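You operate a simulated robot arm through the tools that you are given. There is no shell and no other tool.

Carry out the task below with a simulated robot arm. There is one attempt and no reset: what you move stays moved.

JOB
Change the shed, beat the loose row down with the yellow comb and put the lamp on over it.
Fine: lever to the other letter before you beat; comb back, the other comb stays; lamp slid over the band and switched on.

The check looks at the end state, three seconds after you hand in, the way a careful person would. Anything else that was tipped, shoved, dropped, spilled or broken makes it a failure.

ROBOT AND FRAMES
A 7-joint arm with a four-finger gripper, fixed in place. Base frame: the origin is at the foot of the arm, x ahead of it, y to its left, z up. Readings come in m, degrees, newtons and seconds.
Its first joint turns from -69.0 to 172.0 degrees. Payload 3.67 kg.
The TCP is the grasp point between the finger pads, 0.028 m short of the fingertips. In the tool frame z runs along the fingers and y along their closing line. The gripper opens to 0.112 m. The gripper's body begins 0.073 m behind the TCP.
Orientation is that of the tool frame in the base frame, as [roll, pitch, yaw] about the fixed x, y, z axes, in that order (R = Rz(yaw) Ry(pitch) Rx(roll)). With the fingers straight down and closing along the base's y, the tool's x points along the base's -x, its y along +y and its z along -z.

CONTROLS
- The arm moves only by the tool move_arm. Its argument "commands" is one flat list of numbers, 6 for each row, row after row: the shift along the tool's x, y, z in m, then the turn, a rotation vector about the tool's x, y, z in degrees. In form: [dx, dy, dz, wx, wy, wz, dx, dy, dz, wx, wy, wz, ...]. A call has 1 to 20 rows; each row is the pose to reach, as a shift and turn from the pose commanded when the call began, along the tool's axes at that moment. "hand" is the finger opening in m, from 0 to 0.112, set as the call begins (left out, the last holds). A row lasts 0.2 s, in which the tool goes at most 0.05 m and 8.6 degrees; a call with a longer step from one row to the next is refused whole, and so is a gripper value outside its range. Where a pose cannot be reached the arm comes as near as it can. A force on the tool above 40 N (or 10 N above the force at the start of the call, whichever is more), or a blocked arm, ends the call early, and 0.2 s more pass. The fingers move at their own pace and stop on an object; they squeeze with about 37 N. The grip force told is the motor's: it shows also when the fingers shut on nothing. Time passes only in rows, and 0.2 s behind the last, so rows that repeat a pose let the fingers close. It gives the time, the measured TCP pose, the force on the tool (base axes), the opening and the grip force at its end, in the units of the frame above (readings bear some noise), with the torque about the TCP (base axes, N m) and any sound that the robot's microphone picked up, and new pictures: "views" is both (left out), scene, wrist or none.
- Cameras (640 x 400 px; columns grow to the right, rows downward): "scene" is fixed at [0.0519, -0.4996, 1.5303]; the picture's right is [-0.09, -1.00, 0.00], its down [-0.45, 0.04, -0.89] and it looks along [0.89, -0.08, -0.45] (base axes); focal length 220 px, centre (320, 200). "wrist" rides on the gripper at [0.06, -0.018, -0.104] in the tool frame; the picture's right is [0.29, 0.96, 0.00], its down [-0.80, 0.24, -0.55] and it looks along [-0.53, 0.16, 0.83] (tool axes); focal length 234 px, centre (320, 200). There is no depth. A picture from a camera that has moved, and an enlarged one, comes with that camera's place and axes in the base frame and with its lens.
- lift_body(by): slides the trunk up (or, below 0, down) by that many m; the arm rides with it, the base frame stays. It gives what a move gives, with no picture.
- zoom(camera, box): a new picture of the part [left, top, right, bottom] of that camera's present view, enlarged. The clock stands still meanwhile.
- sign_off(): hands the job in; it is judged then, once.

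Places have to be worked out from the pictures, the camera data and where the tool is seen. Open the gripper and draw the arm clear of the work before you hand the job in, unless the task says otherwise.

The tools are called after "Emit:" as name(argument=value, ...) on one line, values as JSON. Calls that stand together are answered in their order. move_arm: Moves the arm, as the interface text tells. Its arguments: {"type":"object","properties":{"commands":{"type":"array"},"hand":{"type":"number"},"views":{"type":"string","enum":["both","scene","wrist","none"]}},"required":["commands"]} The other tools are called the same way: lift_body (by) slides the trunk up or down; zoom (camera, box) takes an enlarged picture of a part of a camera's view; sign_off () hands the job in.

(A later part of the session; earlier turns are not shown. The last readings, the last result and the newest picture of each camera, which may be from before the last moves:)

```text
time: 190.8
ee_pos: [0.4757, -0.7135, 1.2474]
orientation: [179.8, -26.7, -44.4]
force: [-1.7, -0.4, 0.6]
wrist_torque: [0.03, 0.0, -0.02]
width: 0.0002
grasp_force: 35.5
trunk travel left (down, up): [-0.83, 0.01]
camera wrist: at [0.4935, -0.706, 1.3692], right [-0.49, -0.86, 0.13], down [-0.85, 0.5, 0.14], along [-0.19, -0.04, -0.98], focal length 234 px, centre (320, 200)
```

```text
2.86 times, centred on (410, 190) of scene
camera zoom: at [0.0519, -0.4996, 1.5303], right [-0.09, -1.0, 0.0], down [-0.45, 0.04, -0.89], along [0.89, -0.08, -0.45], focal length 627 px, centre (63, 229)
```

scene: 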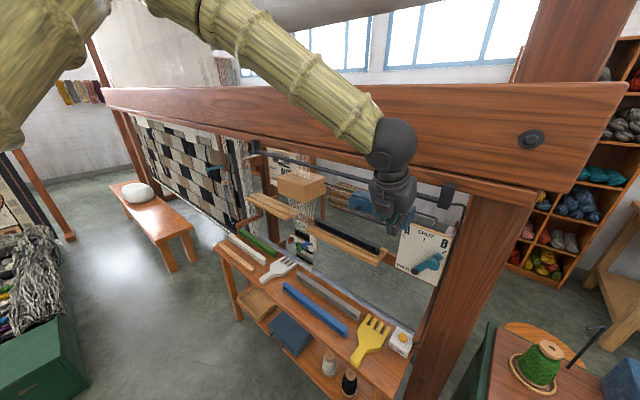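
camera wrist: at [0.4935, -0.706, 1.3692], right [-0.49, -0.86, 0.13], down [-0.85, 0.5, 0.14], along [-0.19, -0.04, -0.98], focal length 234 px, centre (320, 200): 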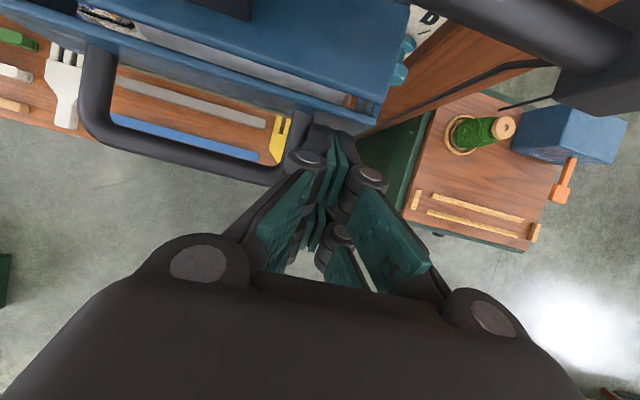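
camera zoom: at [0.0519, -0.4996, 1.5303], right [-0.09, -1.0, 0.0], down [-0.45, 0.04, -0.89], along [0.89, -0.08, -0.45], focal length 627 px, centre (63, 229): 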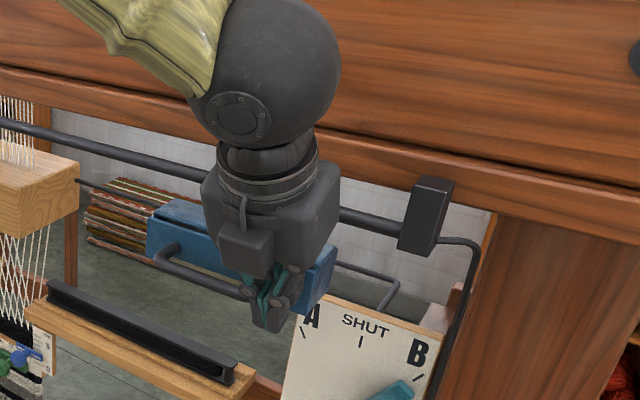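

The lamp slides with the fingers at under 2 N. Continue pushing left in stages.

Emit:
move_arm(commands=[0, -0.015, 0, 0, 0, 0, 0, -0.03, 0, 0, 0, 0, 0, -0.045, 0, 0, 0, 0, 0, -0.06, 0, 0, 0, 0, 0, -0.075, 0, 0, 0, 0, 0, -0.09, 0, 0, 0, 0, 0, -0.105, 0, 0, 0, 0, 0, -0.12, 0, 0, 0, 0, 0, -0.135, 0, 0, 0, 0, 0, -0.15, 0, 0, 0, 0], hand=0.0)

Emit:
zoom(camera="wrist", box=[160, 0, 480, 200])

```text
time: 193.0
ee_pos: [0.5788, -0.6085, 1.2469]
orientation: [179.9, -26.5, -44.6]
force: [-0.6, -0.2, 0.3]
wrist_torque: [-0.04, 0.01, 0.02]
width: 0.0002
grasp_force: 36.0
trunk travel left (down, up): [-0.83, 0.01]
camera wrist: at [0.5973, -0.5983, 1.3677], right [-0.49, -0.86, 0.13], down [-0.85, 0.5, 0.14], along [-0.19, -0.04, -0.98], focal length 234 px, centre (320, 200)
```

scene: 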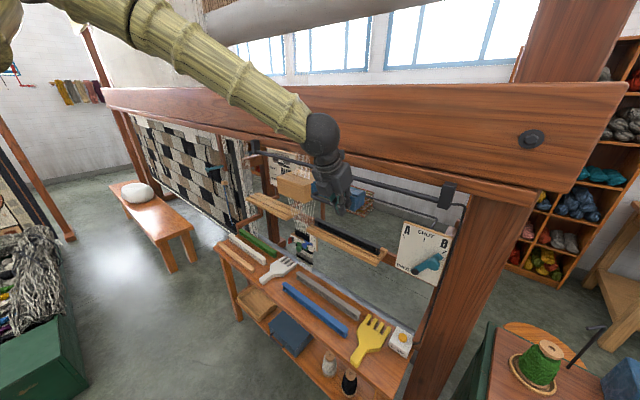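
wrist: 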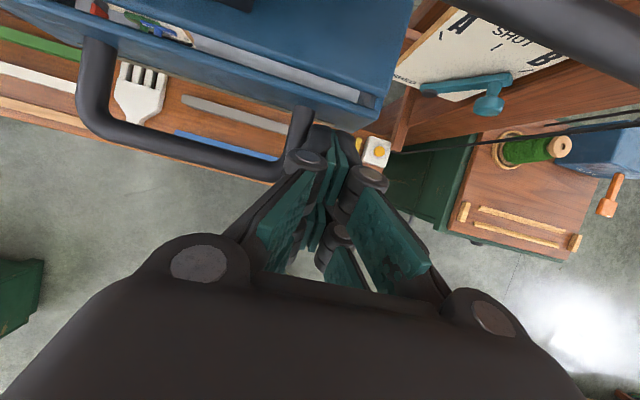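

```text
2.00 times, centred on (320, 100) of wrist
camera zoom: at [0.5973, -0.5983, 1.3677], right [-0.49, -0.86, 0.13], down [-0.85, 0.5, 0.14], along [-0.19, -0.04, -0.98], focal length 468 px, centre (320, 400)
```

zoom: 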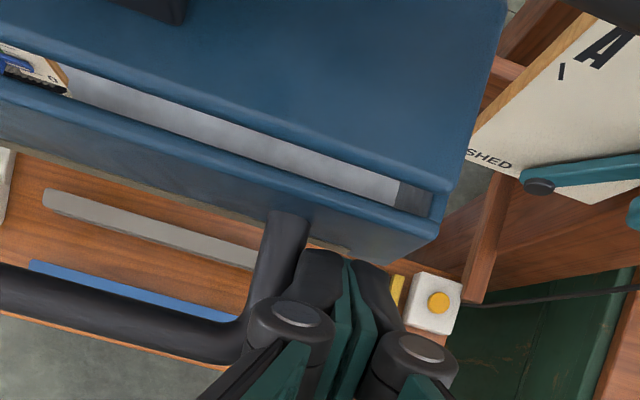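

Sliding nicely. Next 15 cm.

Emit:
move_arm(commands=[0.001, -0.015, 0.0005, 0, 0, 0, 0.001, -0.03, 0.0005, 0, 0, 0, 0.001, -0.045, 0.0005, 0, 0, 0, 0.001, -0.06, 0.0005, 0, 0, 0, 0.001, -0.075, 0.0005, 0, 0, 0, 0.001, -0.09, 0.0005, 0, 0, 0, 0.001, -0.105, 0.0005, 0, 0, 0, 0.001, -0.12, 0.0005, 0, 0, 0, 0.001, -0.135, 0.0005, 0, 0, 0, 0.001, -0.15, 0.0005, 0, 0, 0], hand=0.0)

Emit:
zoom(camera="scene", box=[230, 110, 400, 280])

```text
time: 195.4
ee_pos: [0.6696, -0.5195, 1.2242]
orientation: [179.6, -24.7, -46.4]
force: [0.7, 0.1, 0.2]
wrist_torque: [-0.03, 0.03, 0.03]
width: 0.0002
grasp_force: 35.2
trunk travel left (down, up): [-0.83, 0.01]
stopped in row 10: the arm was blocked; the commanded pose is now the measured one
camera wrist: at [0.6923, -0.5148, 1.344], right [-0.52, -0.85, 0.13], down [-0.83, 0.53, 0.17], along [-0.21, -0.02, -0.98], focal length 234 px, centre (320, 200)
```

scene: 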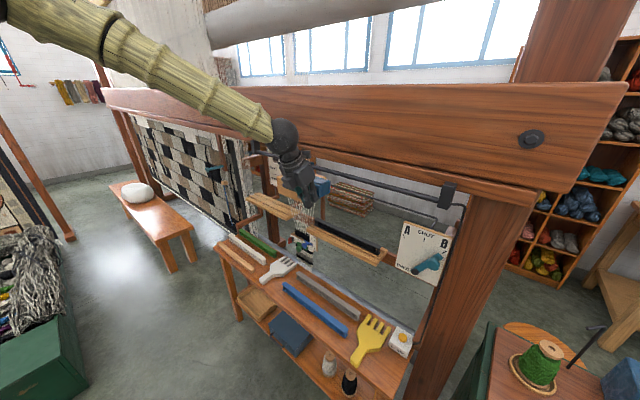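
wrist: 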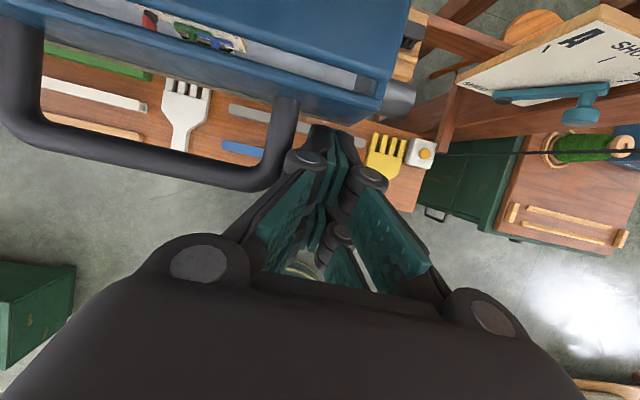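

```text
2.35 times, centred on (315, 195) of scene
camera zoom: at [0.0519, -0.4996, 1.5303], right [-0.09, -1.0, 0.0], down [-0.45, 0.04, -0.89], along [0.89, -0.08, -0.45], focal length 517 px, centre (332, 212)
```

zoom: 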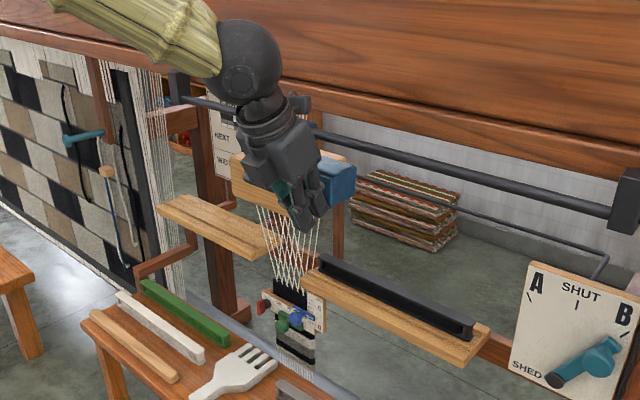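

The arm begins to sag slightly here near its posture limit (z 1.224). Pushing with a part of the fingers higher up lets the hand ride lower, so I lower to z≈1.20 while continuing left in small steps.

Emit:
move_arm(commands=[0.0001, -0.012, 0.0034, 0.1, 0.3, -0.2, 0.0002, -0.024, 0.0067, 0.3, 0.6, -0.3, 0.0003, -0.036, 0.0101, 0.4, 0.9, -0.5, 0.0005, -0.048, 0.0134, 0.5, 1.2, -0.7, 0.0006, -0.06, 0.0168, 0.6, 1.4, -0.8, 0.0007, -0.072, 0.0201, 0.8, 1.7, -1.0, 0.0008, -0.084, 0.0235, 0.9, 2.0, -1.2, 0.0009, -0.096, 0.0268, 1.0, 2.3, -1.3], hand=0.0)

Emit:
zoom(camera="wrist", box=[160, 0, 480, 200])

```text
time: 197.2
ee_pos: [0.7395, -0.4729, 1.1848]
orientation: [179.2, -26.0, -45.6]
force: [-1.6, -0.9, 0.4]
wrist_torque: [0.06, -0.05, 0.04]
width: 0.0
grasp_force: 35.6
trunk travel left (down, up): [-0.83, 0.01]
camera wrist: at [0.7606, -0.4633, 1.3051], right [-0.51, -0.85, 0.14], down [-0.84, 0.52, 0.15], along [-0.2, -0.04, -0.98], focal length 234 px, centre (320, 200)
```

scene: 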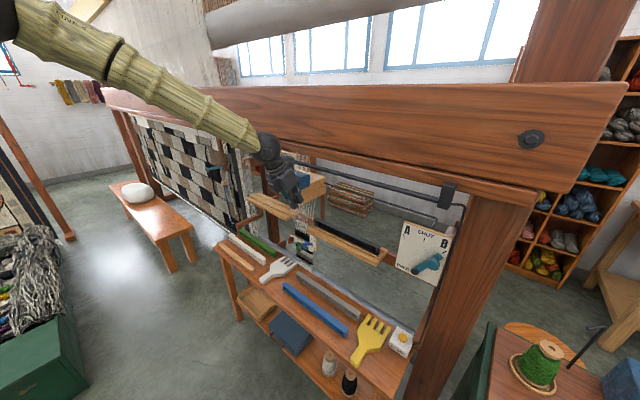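
wrist: 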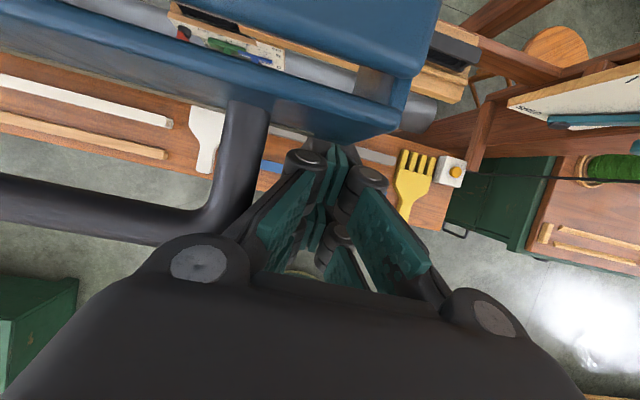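

```text
2.00 times, centred on (320, 100) of wrist
camera zoom: at [0.7606, -0.4633, 1.3051], right [-0.51, -0.85, 0.14], down [-0.84, 0.52, 0.15], along [-0.2, -0.04, -0.98], focal length 468 px, centre (320, 400)
```

zoom: 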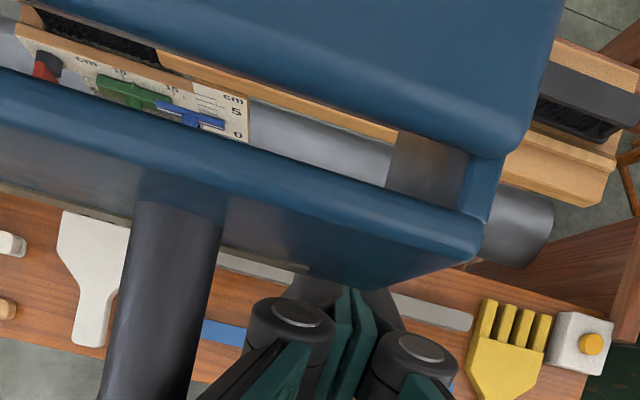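

The lamp is about 0.40 m along now; roughly 0.15 m to go. Let me check its position precisely from the scene view.

Emit:
zoom(camera="scene", box=[230, 130, 350, 250])

Emit:
zoom(camera="wrist", box=[0, 0, 640, 400])

```text
3.33 times, centred on (290, 190) of scene
camera zoom: at [0.0519, -0.4996, 1.5303], right [-0.09, -1.0, 0.0], down [-0.45, 0.04, -0.89], along [0.89, -0.08, -0.45], focal length 732 px, centre (420, 233)
```

zoom: 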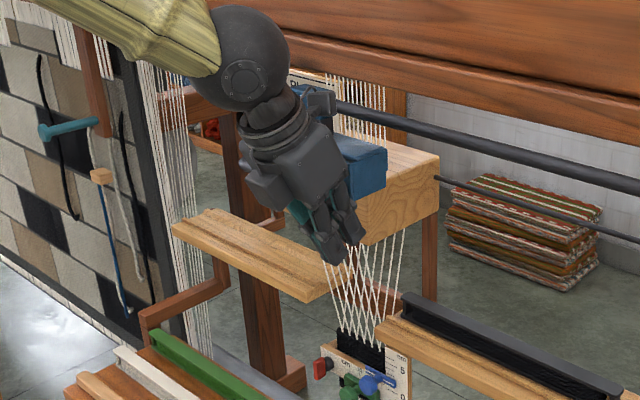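

```text
1.00 times, centred on (320, 200) of wrist (not enlarged: the box is as wide or as high as the picture)
camera zoom: at [0.7606, -0.4633, 1.3051], right [-0.51, -0.85, 0.14], down [-0.84, 0.52, 0.15], along [-0.2, -0.04, -0.98], focal length 234 px, centre (320, 200)
```

zoom: 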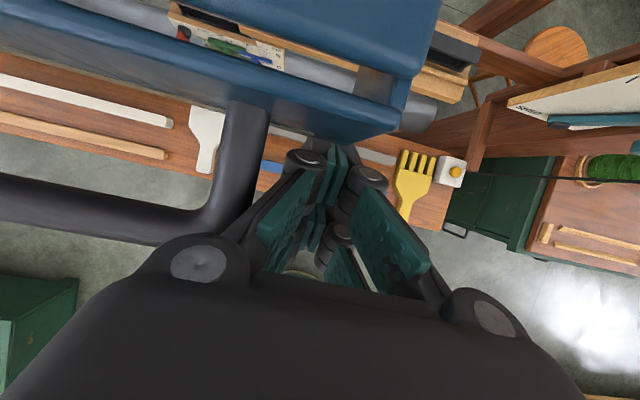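

Lamp's right end is at e1≈0.177, so its centre is at ≈0.26; about 0.15 m remain to the band centre. I use the last trunk travel and keep pushing with a slightly farther reach, where the arm is steadier.

Emit:
lift_body(by=0.01)

Emit:
move_arm(commands=[0.0018, -0.01, 0.0009, 0, 0, 0, 0.0036, -0.02, 0.0018, 0, 0, 0, 0.0054, -0.03, 0.0026, 0, 0, 0, 0.0072, -0.04, 0.0035, 0, 0, 0, 0.009, -0.05, 0.0044, 0, 0, 0, 0.0108, -0.06, 0.0053, 0, 0, 0, 0.0108, -0.07, 0.0053, 0, 0, 0], hand=0.0)

Emit:
zoom(camera="scene", box=[230, 130, 350, 250])

```text
time: 197.8
ee_pos: [0.7414, -0.4722, 1.1955]
orientation: [179.4, -25.9, -45.7]
force: [-0.9, 0.6, -0.3]
wrist_torque: [-0.04, -0.02, 0.02]
width: 0.0
grasp_force: 36.1
trunk travel left (down, up): [-0.84, 0.0]
```

```text
time: 198.8
ee_pos: [0.7711, -0.4495, 1.1861]
orientation: [179.1, -25.1, -45.7]
force: [-18.1, 18.6, -1.5]
wrist_torque: [-0.46, -0.44, 0.06]
width: 0.0
grasp_force: 35.9
trunk travel left (down, up): [-0.84, 0.0]
stopped in row 4: the force on the tool passed its limit at 41 N (the readings are from after the stop); the commanded pose is now the measured one
camera wrist: at [0.7911, -0.4419, 1.306], right [-0.51, -0.85, 0.14], down [-0.84, 0.52, 0.17], along [-0.21, -0.03, -0.98], focal length 234 px, centre (320, 200)
```

scene: 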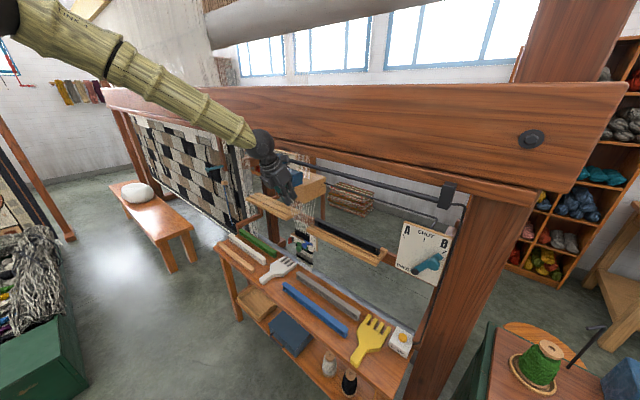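
wrist: 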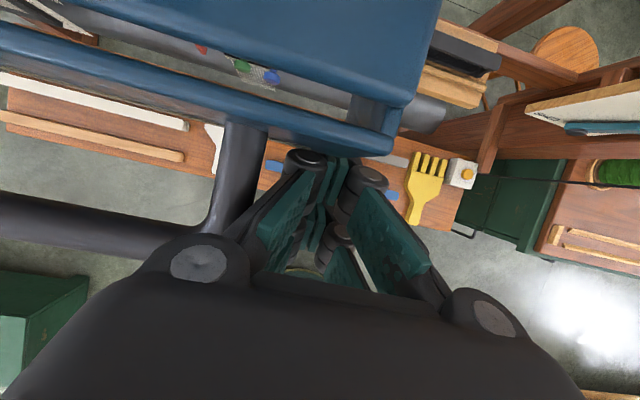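

```text
3.33 times, centred on (290, 190) of scene
camera zoom: at [0.0519, -0.4996, 1.5303], right [-0.09, -1.0, 0.0], down [-0.45, 0.04, -0.89], along [0.89, -0.08, -0.45], focal length 732 px, centre (420, 233)
```

zoom: 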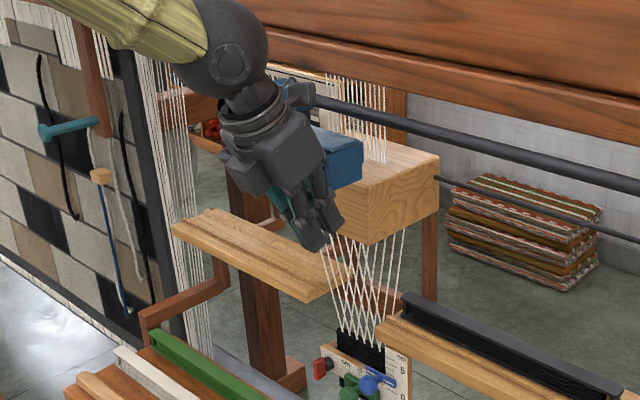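

The fingers pressed the box front (26 N along e2) because I reached too far in. I back off 12 mm and continue pushing purely sideways.

Emit:
move_arm(commands=[-0.0063, 0, -0.003, 0, 0, 0, -0.0108, 0, -0.0052, 0, 0, 0, -0.0108, -0.01, -0.0052, 0, 0, 0, -0.0108, -0.02, -0.0052, 0, 0, 0, -0.0108, -0.03, -0.0052, 0, 0, 0, -0.0108, -0.04, -0.0052, 0, 0, 0, -0.0108, -0.05, -0.0052, 0, 0, 0], hand=0.0)

Emit:
zoom(camera="scene", box=[230, 130, 350, 250])

```text
time: 200.4
ee_pos: [0.7887, -0.4164, 1.1719]
orientation: [178.6, -24.3, -46.3]
force: [-3.9, 1.4, 0.2]
wrist_torque: [-0.09, -0.23, 0.1]
width: 0.0
grasp_force: 35.9
trunk travel left (down, up): [-0.84, 0.0]
camera wrist: at [0.8125, -0.4096, 1.2921], right [-0.52, -0.84, 0.14], down [-0.82, 0.54, 0.18], along [-0.23, -0.02, -0.97], focal length 234 px, centre (320, 200)
```

scene: 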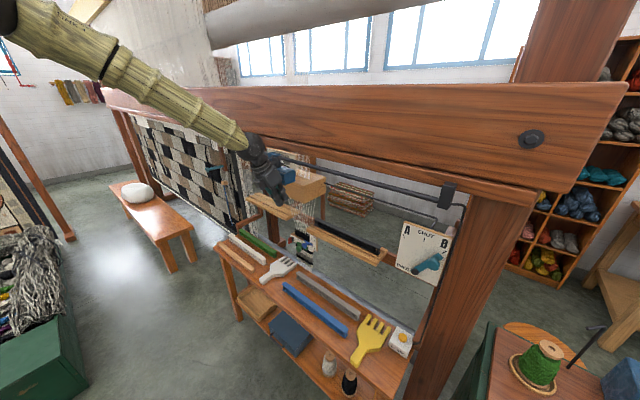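
wrist: 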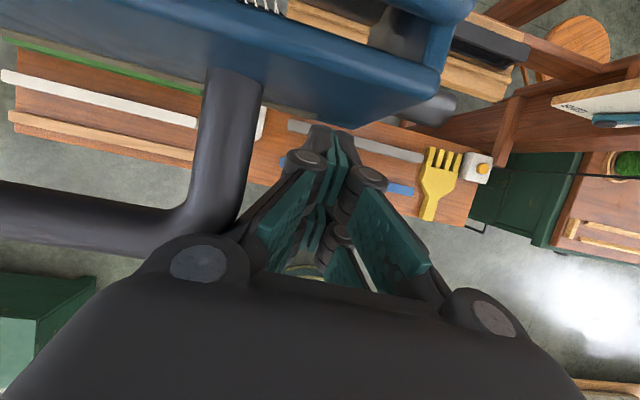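

```text
3.33 times, centred on (290, 190) of scene
camera zoom: at [0.0519, -0.4996, 1.5303], right [-0.09, -1.0, 0.0], down [-0.45, 0.04, -0.89], along [0.89, -0.08, -0.45], focal length 732 px, centre (420, 233)
```

zoom: 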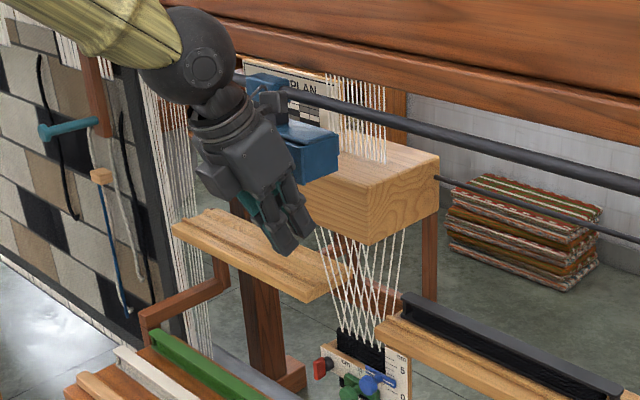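

Lamp centre is now ≈0.337. Push the last 7 cm slowly.

Emit:
move_arm(commands=[0.0004, -0.008, -0.0009, 0, 0, 0, 0.0008, -0.016, -0.0018, 0, 0, 0, 0.0012, -0.024, -0.0027, 0, 0, 0, 0.0016, -0.032, -0.0036, 0, 0, 0, 0.002, -0.04, -0.0046, 0, 0, 0, 0.0025, -0.048, -0.0055, 0, 0, 0], hand=0.0)

Emit:
zoom(camera="scene", box=[230, 130, 350, 250])

```text
time: 201.8
ee_pos: [0.8257, -0.3845, 1.1754]
orientation: [178.4, -24.3, -46.4]
force: [-0.9, -1.0, -0.2]
wrist_torque: [0.04, -0.09, 0.01]
width: 0.0
grasp_force: 35.2
trunk travel left (down, up): [-0.84, 0.0]
camera wrist: at [0.8497, -0.3788, 1.2958], right [-0.52, -0.84, 0.14], down [-0.82, 0.54, 0.18], along [-0.23, -0.02, -0.97], focal length 234 px, centre (320, 200)
```

scene: 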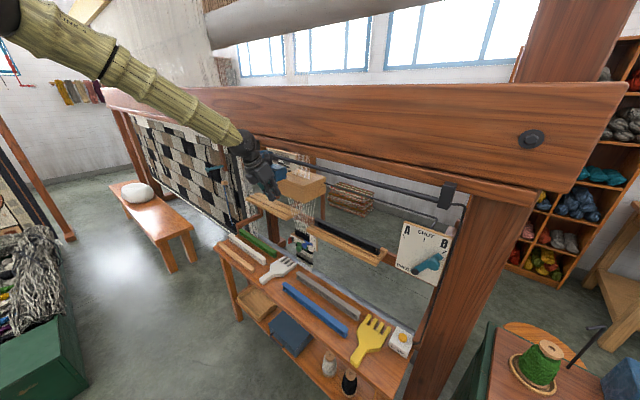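
wrist: 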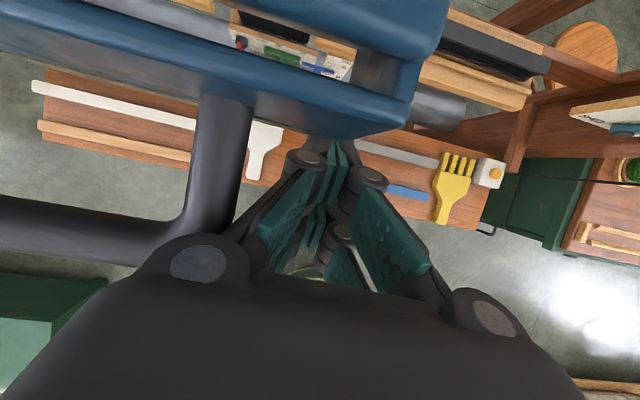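

```text
3.33 times, centred on (290, 190) of scene
camera zoom: at [0.0519, -0.4996, 1.5303], right [-0.09, -1.0, 0.0], down [-0.45, 0.04, -0.89], along [0.89, -0.08, -0.45], focal length 732 px, centre (420, 233)
```

zoom: 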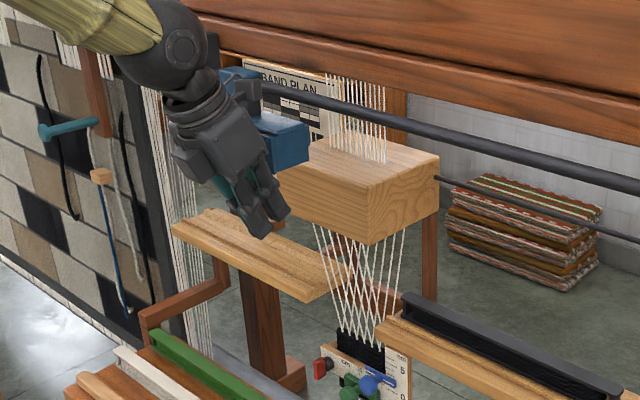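

Lamp centre ≈0.387; band centre is 0.411. A final 2 cm push.

Emit:
move_arm(commands=[-0.001, -0.007, -0.0008, 0, 0, 0, -0.002, -0.014, -0.0015, 0, 0, 0, -0.002, -0.021, -0.0015, 0, 0, 0, -0.002, -0.0235, -0.0015, 0, 0, 0], hand=0.0)

Emit:
zoom(camera="scene", box=[230, 130, 350, 250])

Emit:
zoom(camera="wrist", box=[0, 0, 480, 240])

```text
time: 202.5
ee_pos: [0.8275, -0.3835, 1.1751]
orientation: [178.2, -24.2, -46.8]
force: [-22.9, -24.4, 6.0]
wrist_torque: [1.63, -1.45, 0.22]
width: 0.0
grasp_force: 35.8
trunk travel left (down, up): [-0.84, 0.0]
stopped in row 3: the force on the tool passed its limit at 46 N (the readings are from after the stop); the commanded pose is now the measured one
camera wrist: at [0.8519, -0.3765, 1.2954], right [-0.53, -0.84, 0.15], down [-0.82, 0.55, 0.19], along [-0.24, -0.02, -0.97], focal length 234 px, centre (320, 200)
```

scene: 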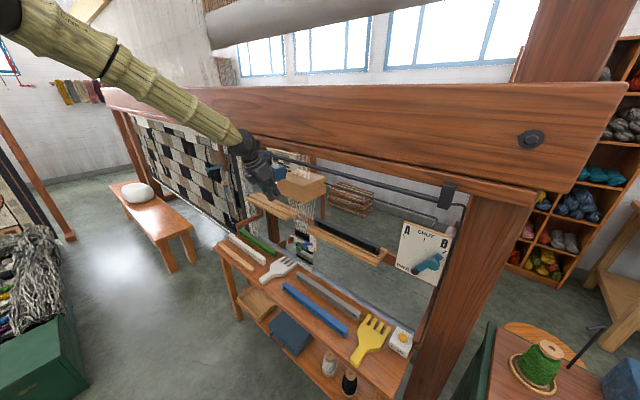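
wrist: 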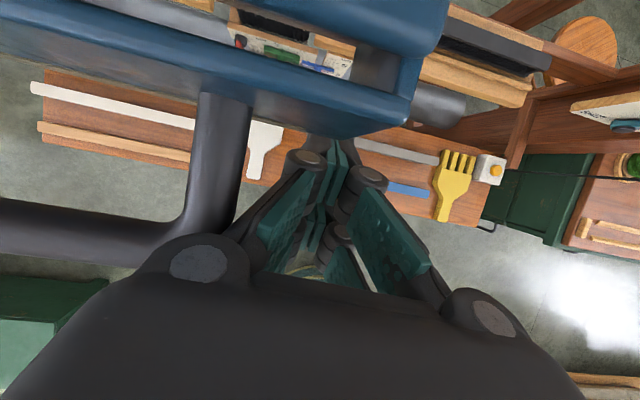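

```text
3.33 times, centred on (290, 190) of scene
camera zoom: at [0.0519, -0.4996, 1.5303], right [-0.09, -1.0, 0.0], down [-0.45, 0.04, -0.89], along [0.89, -0.08, -0.45], focal length 732 px, centre (420, 233)
```

zoom: 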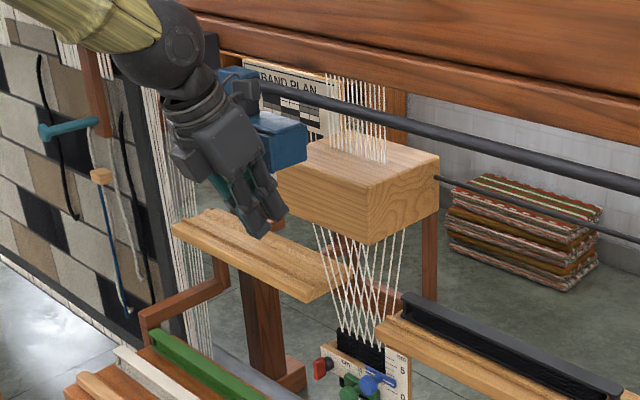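

```text
1.33 times, centred on (240, 120) of wrist
camera zoom: at [0.8519, -0.3765, 1.2954], right [-0.53, -0.84, 0.15], down [-0.82, 0.55, 0.19], along [-0.24, -0.02, -0.97], focal length 312 px, centre (427, 307)
```

zoom: 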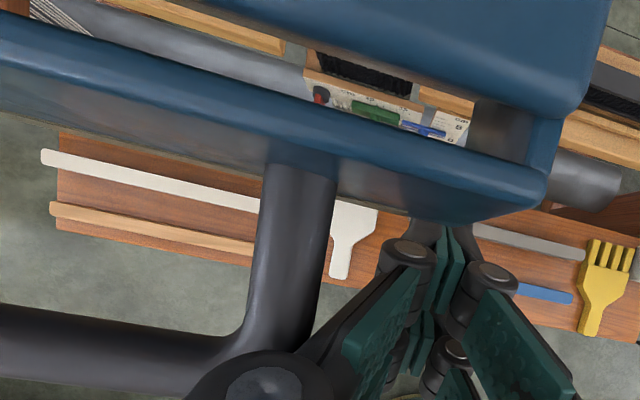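

The lamp reached the rail's end stop (33 N). By the leg's position it moved 0.54 m, putting its centre at e1≈0.40, right over the band. I back off sideways and retreat from the handle.

Emit:
move_arm(commands=[0, 0.008, 0, 0, 0, 0, 0, 0.02, 0, 0, 0, 0, -0.012, 0.035, -0.005, 0, 0, 0, -0.024, 0.05, -0.01, 0, 0, 0, -0.036, 0.065, -0.015, 0, 0, 0, -0.048, 0.08, -0.02, 0, 0, 0, -0.055, 0.095, -0.025, 0, 0, 0], hand=0.0)

Emit:
zoom(camera="scene", box=[230, 130, 350, 250])

```text
time: 204.3
ee_pos: [0.6916, -0.4109, 1.1142]
orientation: [174.3, -19.8, -46.6]
force: [0.2, -0.3, -0.4]
wrist_torque: [0.01, 0.01, 0.0]
width: 0.0001
grasp_force: 35.7
trunk travel left (down, up): [-0.84, 0.0]
stopped in row 7: the arm was blocked; the commanded pose is now the measured one
camera wrist: at [0.7281, -0.4067, 1.2307], right [-0.53, -0.83, 0.19], down [-0.78, 0.56, 0.27], along [-0.33, 0.0, -0.94], focal length 234 px, centre (320, 200)
```

scene: 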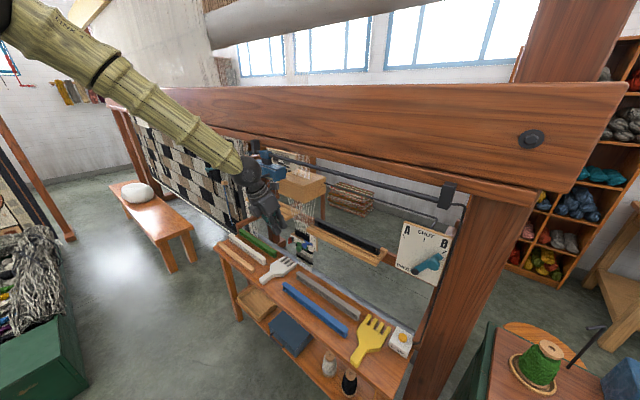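
wrist: 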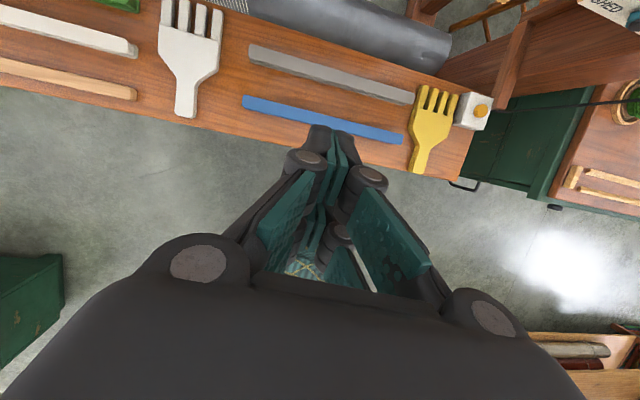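

```text
3.33 times, centred on (290, 190) of scene
camera zoom: at [0.0519, -0.4996, 1.5303], right [-0.09, -1.0, 0.0], down [-0.45, 0.04, -0.89], along [0.89, -0.08, -0.45], focal length 732 px, centre (420, 233)
```

zoom: 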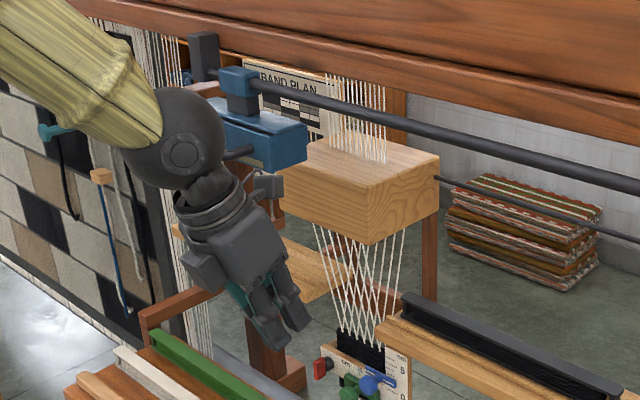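

The lamp stays put over the band. Now the switch: I swing the arm right at this height (the lamp no longer blocks there), squaring the tool.

Emit:
move_arm(commands=[0.0037, 0.0264, -0.0018, 0.4, 0.6, -0.1, 0.0074, 0.0529, -0.0035, 0.8, 1.3, -0.2, 0.011, 0.0793, -0.0053, 1.2, 1.9, -0.3, 0.0147, 0.1057, -0.0071, 1.6, 2.5, -0.4, 0.0184, 0.1321, -0.0088, 2.0, 3.2, -0.45, 0.0221, 0.1586, -0.0106, 2.4, 3.8, -0.5, 0.0258, 0.185, -0.0124, 2.8, 4.5, -0.6, 0.0295, 0.2114, -0.0142, 3.2, 5.1, -0.7, 0.0331, 0.2378, -0.0159, 3.6, 5.7, -0.8, 0.0368, 0.2643, -0.0177, 4.0, 6.4, -0.9, 0.0405, 0.2907, -0.0195, 4.4, 7.0, -1.0, 0.0442, 0.3171, -0.0212, 4.8, 7.7, -1.1, 0.0479, 0.3435, -0.023, 5.2, 8.3, -1.2, 0.0515, 0.37, -0.0248, 5.6, 8.9, -1.3, 0.0552, 0.3964, -0.0265, 6.0, 9.6, -1.4, 0.0589, 0.4228, -0.0283, 6.4, 10.2, -1.45], hand=0.0)

```text
time: 207.7
ee_pos: [0.4116, -0.722, 1.2021]
orientation: [179.7, -30.1, -44.2]
force: [0.0, 0.3, -0.4]
wrist_torque: [0.04, -0.01, 0.02]
width: 0.0003
grasp_force: 35.2
trunk travel left (down, up): [-0.84, 0.0]
camera wrist: at [0.4257, -0.707, 1.3226], right [-0.49, -0.86, 0.15], down [-0.86, 0.5, 0.08], along [-0.14, -0.09, -0.99], focal length 234 px, centre (320, 200)
```

scene: 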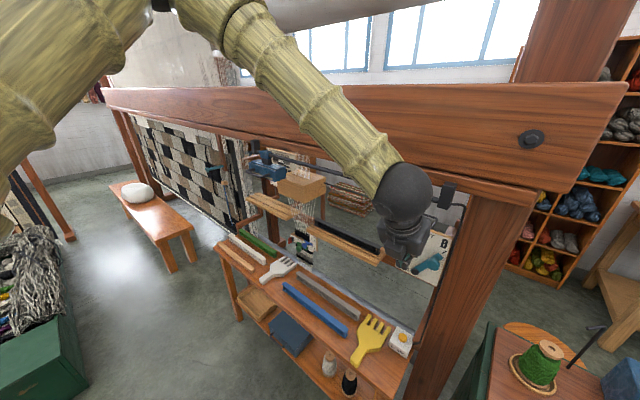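
wrist: 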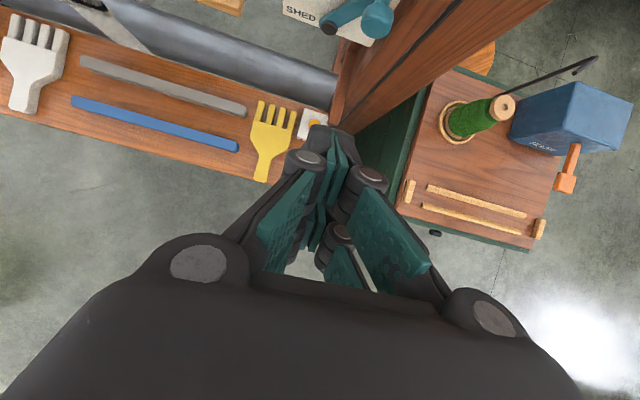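

Lower the trunk 0.38 m; the hand comes to z≈0.82 above and in front of the switch.

Emit:
lift_body(by=-0.38)

Emit:
move_arm(commands=[0, 0, 0, 0, 0, 0], hand=0.0)

Emit:
zoom(camera="wrist", box=[200, 0, 460, 200])

Emit:
zoom(camera="scene", box=[340, 270, 450, 380])

```text
time: 211.4
ee_pos: [0.4133, -0.7192, 0.8245]
orientation: [179.8, -30.1, -44.3]
force: [0.1, 0.2, 0.0]
wrist_torque: [-0.01, 0.01, 0.02]
width: 0.0
grasp_force: 35.8
trunk travel left (down, up): [-0.46, 0.38]
```

```text
time: 211.8
ee_pos: [0.4127, -0.7195, 0.822]
orientation: [179.9, -30.1, -44.2]
force: [-0.8, 0.1, -0.5]
wrist_torque: [0.01, 0.02, 0.0]
width: 0.0
grasp_force: 35.6
trunk travel left (down, up): [-0.46, 0.38]
camera wrist: at [0.4259, -0.7054, 0.9434], right [-0.49, -0.86, 0.15], down [-0.86, 0.5, 0.08], along [-0.14, -0.09, -0.99], focal length 234 px, centre (320, 200)
```

scene: 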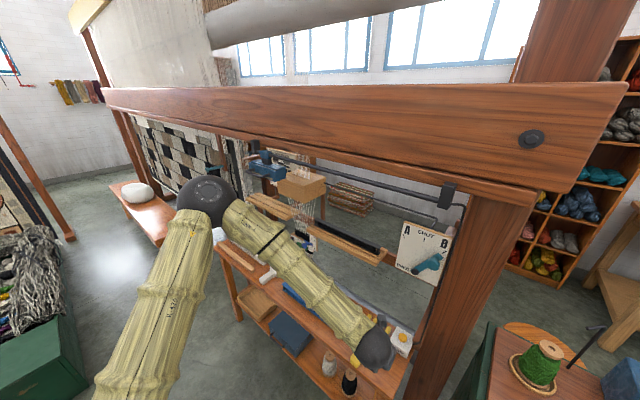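
wrist: 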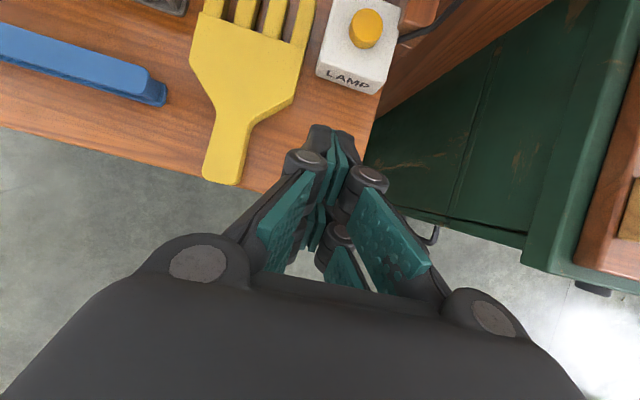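

```text
2.00 times, centred on (330, 100) of wrist
camera zoom: at [0.4259, -0.7054, 0.9434], right [-0.49, -0.86, 0.15], down [-0.86, 0.5, 0.08], along [-0.14, -0.09, -0.99], focal length 468 px, centre (300, 400)
```

zoom: 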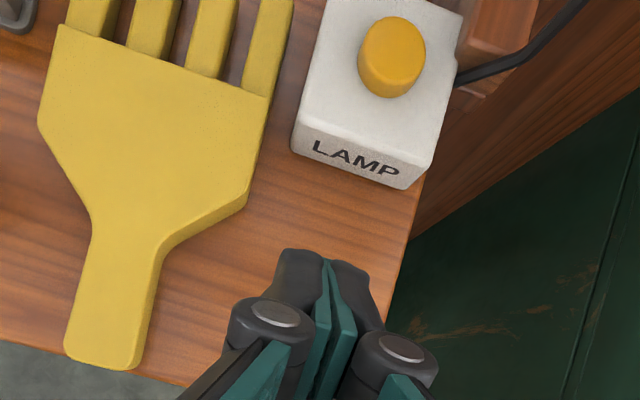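

```text
3.64 times, centred on (395, 325) of scene
camera zoom: at [0.0519, -0.4996, 1.5303], right [-0.09, -1.0, 0.0], down [-0.45, 0.04, -0.89], along [0.89, -0.08, -0.45], focal length 798 px, centre (47, -254)
```

zoom: 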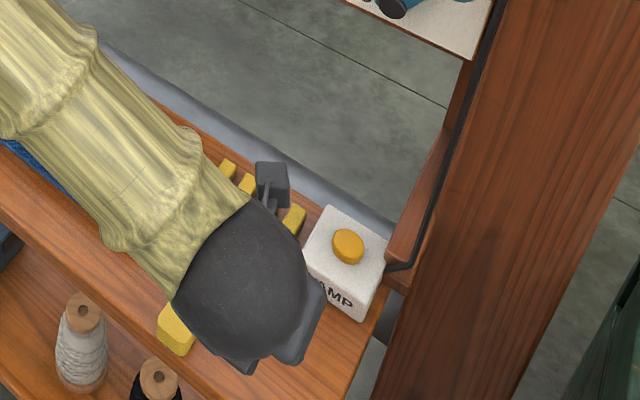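

The switch button is clearly at e1≈-0.2315, e2≈0.9505, top z≈0.739. With a 45° tilt the hand's body stays clear of the post. I move to just above the button.

Emit:
move_arm(commands=[0.0121, 0.0011, 0.0102, 0, 1.9, 0, 0.0242, 0.0023, 0.0204, 0, 3.8, 0, 0.0362, 0.0034, 0.0305, 0, 5.6, 0, 0.0483, 0.0045, 0.0407, 0, 7.5, 0, 0.0604, 0.0056, 0.0509, 0, 9.4, 0, 0.0725, 0.0068, 0.0611, 0, 11.3, 0, 0.0845, 0.0079, 0.0712, 0, 13.1, 0, 0.0966, 0.009, 0.0814, 0, 15, 0, 0.0966, 0.009, 0.0814, 0, 15, 0], hand=0.0)

Emit:
zoom(camera="wrist", box=[200, 40, 460, 240])

Emit:
zoom(camera="scene", box=[340, 270, 450, 380])

```text
time: 213.8
ee_pos: [0.4951, -0.8131, 0.7998]
orientation: [179.7, -45.1, -44.1]
force: [0.0, 0.6, 1.1]
wrist_torque: [-0.03, 0.0, 0.01]
width: 0.0
grasp_force: 35.6
trunk travel left (down, up): [-0.46, 0.38]
camera wrist: at [0.4864, -0.777, 0.9163], right [-0.52, -0.83, 0.21], down [-0.85, 0.5, -0.17], along [0.04, -0.27, -0.96], focal length 234 px, centre (320, 200)
```

scene: 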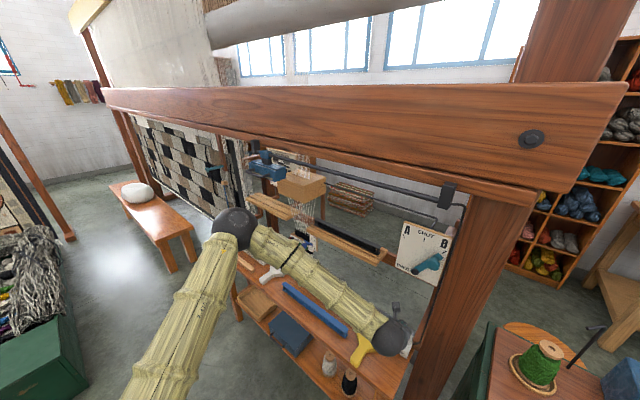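
wrist: 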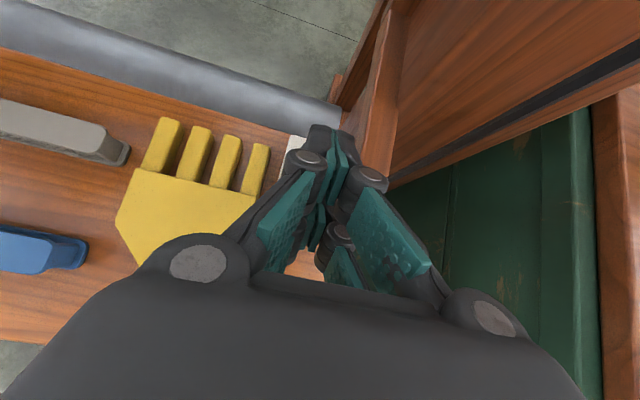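

```text
2.00 times, centred on (330, 140) of wrist
camera zoom: at [0.4864, -0.777, 0.9163], right [-0.52, -0.83, 0.21], down [-0.85, 0.5, -0.17], along [0.04, -0.27, -0.96], focal length 468 px, centre (300, 320)
```

zoom: 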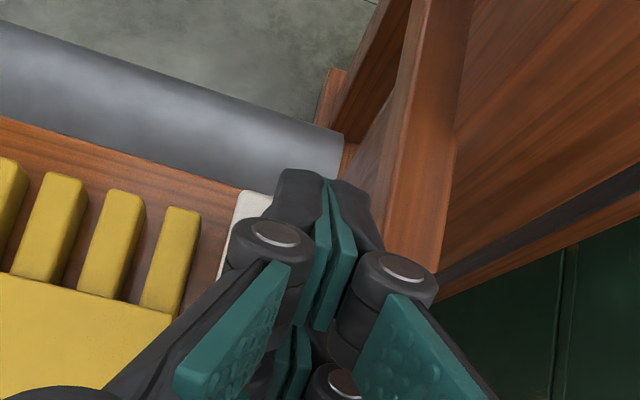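

```text
3.64 times, centred on (395, 325) of scene
camera zoom: at [0.0519, -0.4996, 1.5303], right [-0.09, -1.0, 0.0], down [-0.45, 0.04, -0.89], along [0.89, -0.08, -0.45], focal length 798 px, centre (47, -254)
```

zoom: 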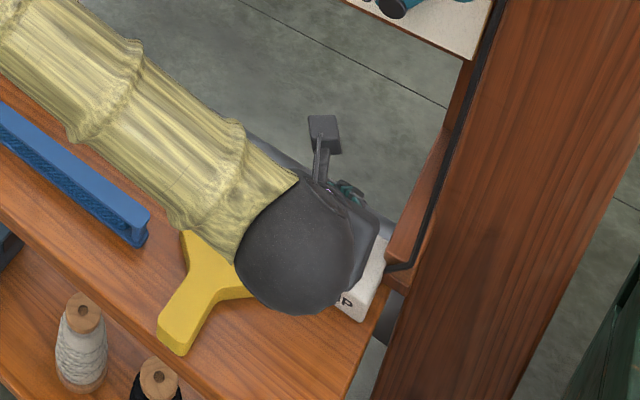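

The fingertips are right over the button. I press straight down in small steps, listening for the click.

Emit:
move_arm(commands=[-0.0078, 0, 0.0134, 0, 0, 0, -0.0184, 0, 0.024, 0, 0, 0, -0.0227, 0, 0.0283, 0, 0, 0, -0.0262, 0, 0.0318, 0, 0, 0, -0.029, 0, 0.0346, 0, 0, 0], hand=0.0)

Emit:
zoom(camera="scene", box=[230, 120, 350, 270])

```text
time: 215.0
ee_pos: [0.497, -0.8159, 0.7565]
orientation: [179.8, -45.2, -44.1]
force: [0.8, -0.3, -0.6]
wrist_torque: [-0.01, 0.01, 0.02]
width: 0.0
grasp_force: 36.2
trunk travel left (down, up): [-0.46, 0.38]
camera wrist: at [0.489, -0.78, 0.8724], right [-0.52, -0.83, 0.21], down [-0.85, 0.5, -0.17], along [0.04, -0.27, -0.96], focal length 234 px, centre (320, 200)
```

scene: 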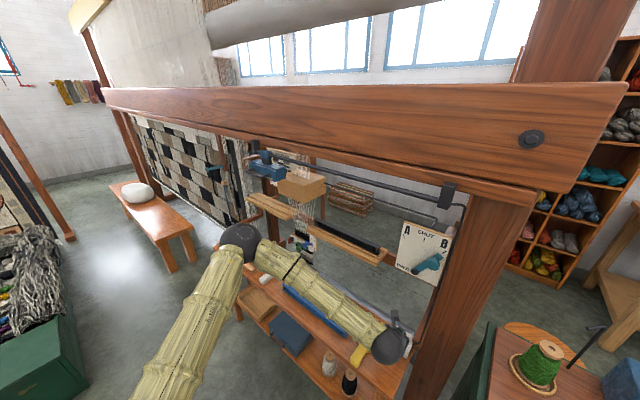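
wrist: 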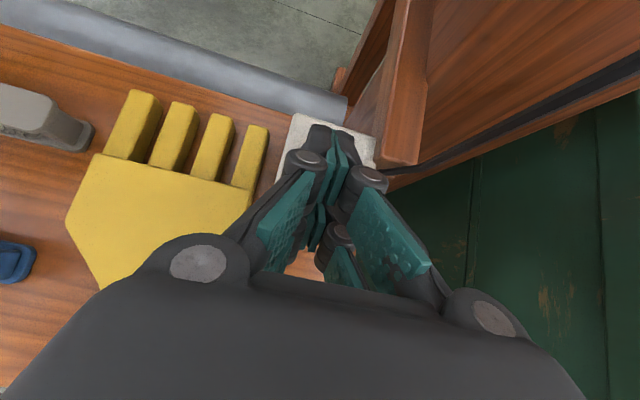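

```text
2.67 times, centred on (290, 195) of scene
camera zoom: at [0.0519, -0.4996, 1.5303], right [-0.09, -1.0, 0.0], down [-0.45, 0.04, -0.89], along [0.89, -0.08, -0.45], focal length 586 px, centre (400, 213)
```

zoom: 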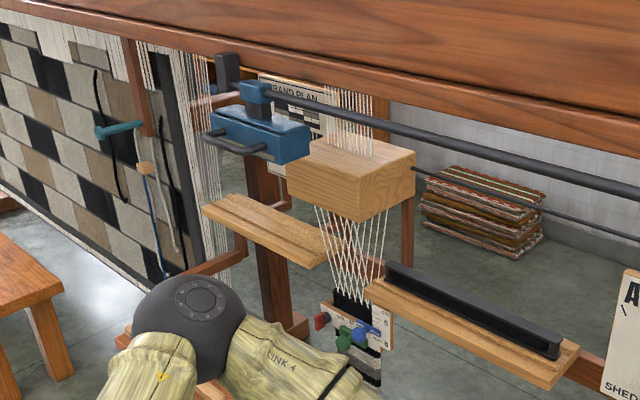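

No contact yet (tip z≈0.737). Continue down in 3 mm steps.

Emit:
move_arm(commands=[-0.0021, 0, 0.0021, 0, 0, 0, -0.0042, 0, 0.0042, 0, 0, 0, -0.0064, 0, 0.0064, 0, 0, 0, -0.0085, 0, 0.0085, 0, 0, 0, -0.0106, 0, 0.0106, 0, 0, 0], hand=0.0)

Emit:
zoom(camera="scene", box=[230, 120, 350, 270])

Emit:
zoom(camera="scene", box=[340, 270, 450, 380])

```text
time: 216.0
ee_pos: [0.4984, -0.8161, 0.7523]
orientation: [179.5, -45.8, -44.1]
force: [-3.7, 5.3, 22.4]
wrist_torque: [0.22, 0.11, -0.07]
width: 0.0001
grasp_force: 35.6
trunk travel left (down, up): [-0.46, 0.38]
stopped in row 4: the force on the tool passed its limit at 44 N (the readings are from after the stop); the commanded pose is now the measured one
camera wrist: at [0.4881, -0.7794, 0.868], right [-0.53, -0.82, 0.21], down [-0.85, 0.49, -0.18], along [0.05, -0.28, -0.96], focal length 234 px, centre (320, 200)
```

scene: 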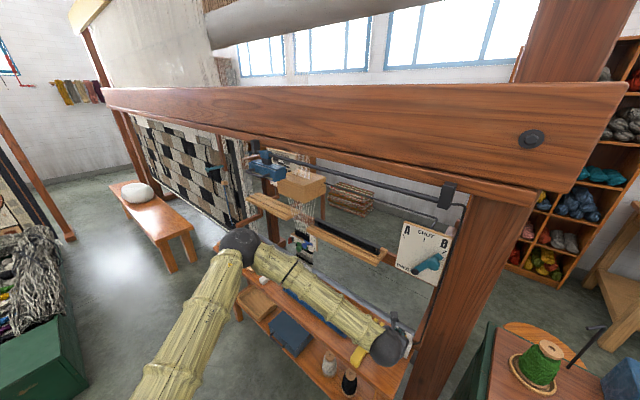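
wrist: 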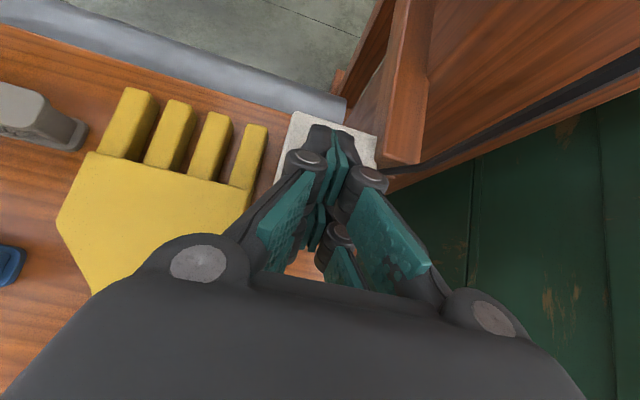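

```text
2.67 times, centred on (290, 195) of scene
camera zoom: at [0.0519, -0.4996, 1.5303], right [-0.09, -1.0, 0.0], down [-0.45, 0.04, -0.89], along [0.89, -0.08, -0.45], focal length 586 px, centre (400, 213)
```

zoom: 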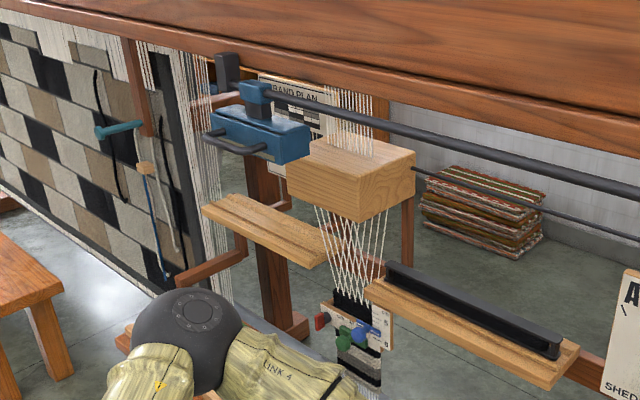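

```text
3.64 times, centred on (395, 325) of scene
camera zoom: at [0.0519, -0.4996, 1.5303], right [-0.09, -1.0, 0.0], down [-0.45, 0.04, -0.89], along [0.89, -0.08, -0.45], focal length 798 px, centre (47, -254)
```

zoom: 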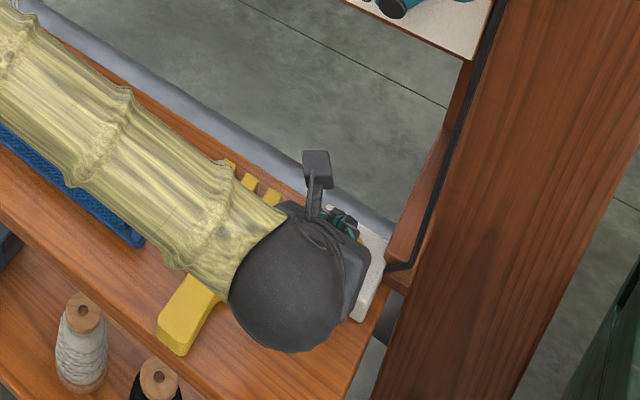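

Hard contact at 44 N without any click. I lift off and look at the button.

Emit:
move_arm(commands=[0.0106, 0, -0.0106, 0, 0, 0, 0.0248, 0, -0.0248, 0, 0, 0, 0.02, 0, -0.045, 0, 0, 0, 0.01, 0, -0.07, 0, 0, 0, 0.0, 0, -0.095, 0, 0, 0], hand=0.0)

Emit:
zoom(camera="wrist", box=[200, 0, 460, 200])

Emit:
zoom(camera="scene", box=[230, 120, 350, 270])

```text
time: 217.2
ee_pos: [0.4518, -0.7671, 0.8145]
orientation: [179.6, -45.4, -44.2]
force: [-0.3, -0.1, 0.0]
wrist_torque: [-0.02, -0.01, 0.02]
width: 0.0
grasp_force: 35.7
trunk travel left (down, up): [-0.46, 0.38]
camera wrist: at [0.443, -0.7316, 0.931], right [-0.52, -0.83, 0.21], down [-0.85, 0.49, -0.18], along [0.04, -0.27, -0.96], focal length 234 px, centre (320, 200)
```

scene: 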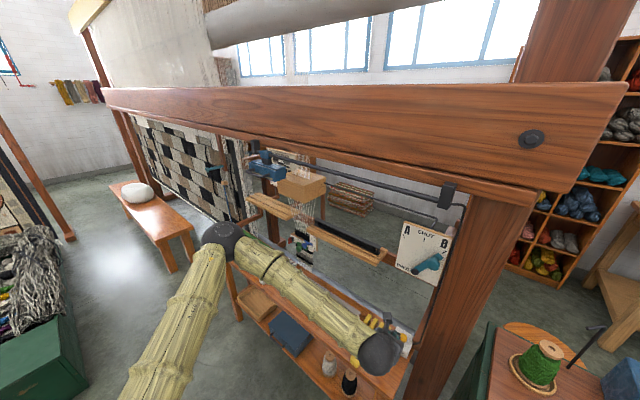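
wrist: 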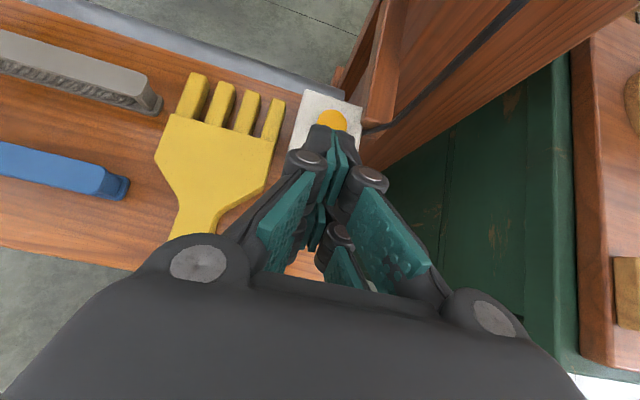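

```text
2.00 times, centred on (330, 100) of wrist
camera zoom: at [0.443, -0.7316, 0.931], right [-0.52, -0.83, 0.21], down [-0.85, 0.49, -0.18], along [0.04, -0.27, -0.96], focal length 468 px, centre (300, 400)
```

zoom: 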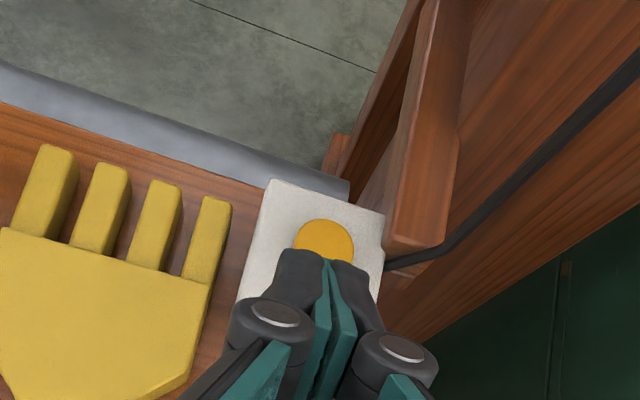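

```text
2.67 times, centred on (290, 195) of scene
camera zoom: at [0.0519, -0.4996, 1.5303], right [-0.09, -1.0, 0.0], down [-0.45, 0.04, -0.89], along [0.89, -0.08, -0.45], focal length 586 px, centre (400, 213)
```

zoom: 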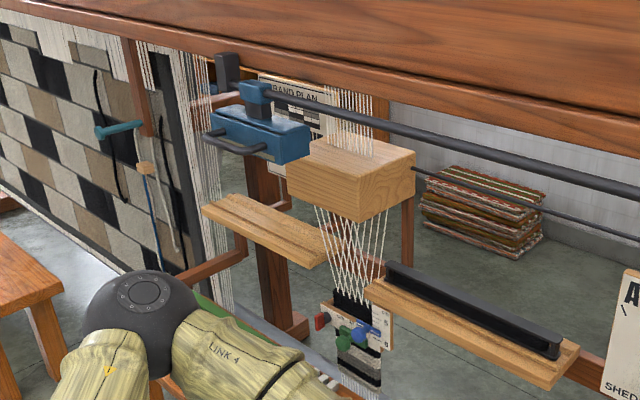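

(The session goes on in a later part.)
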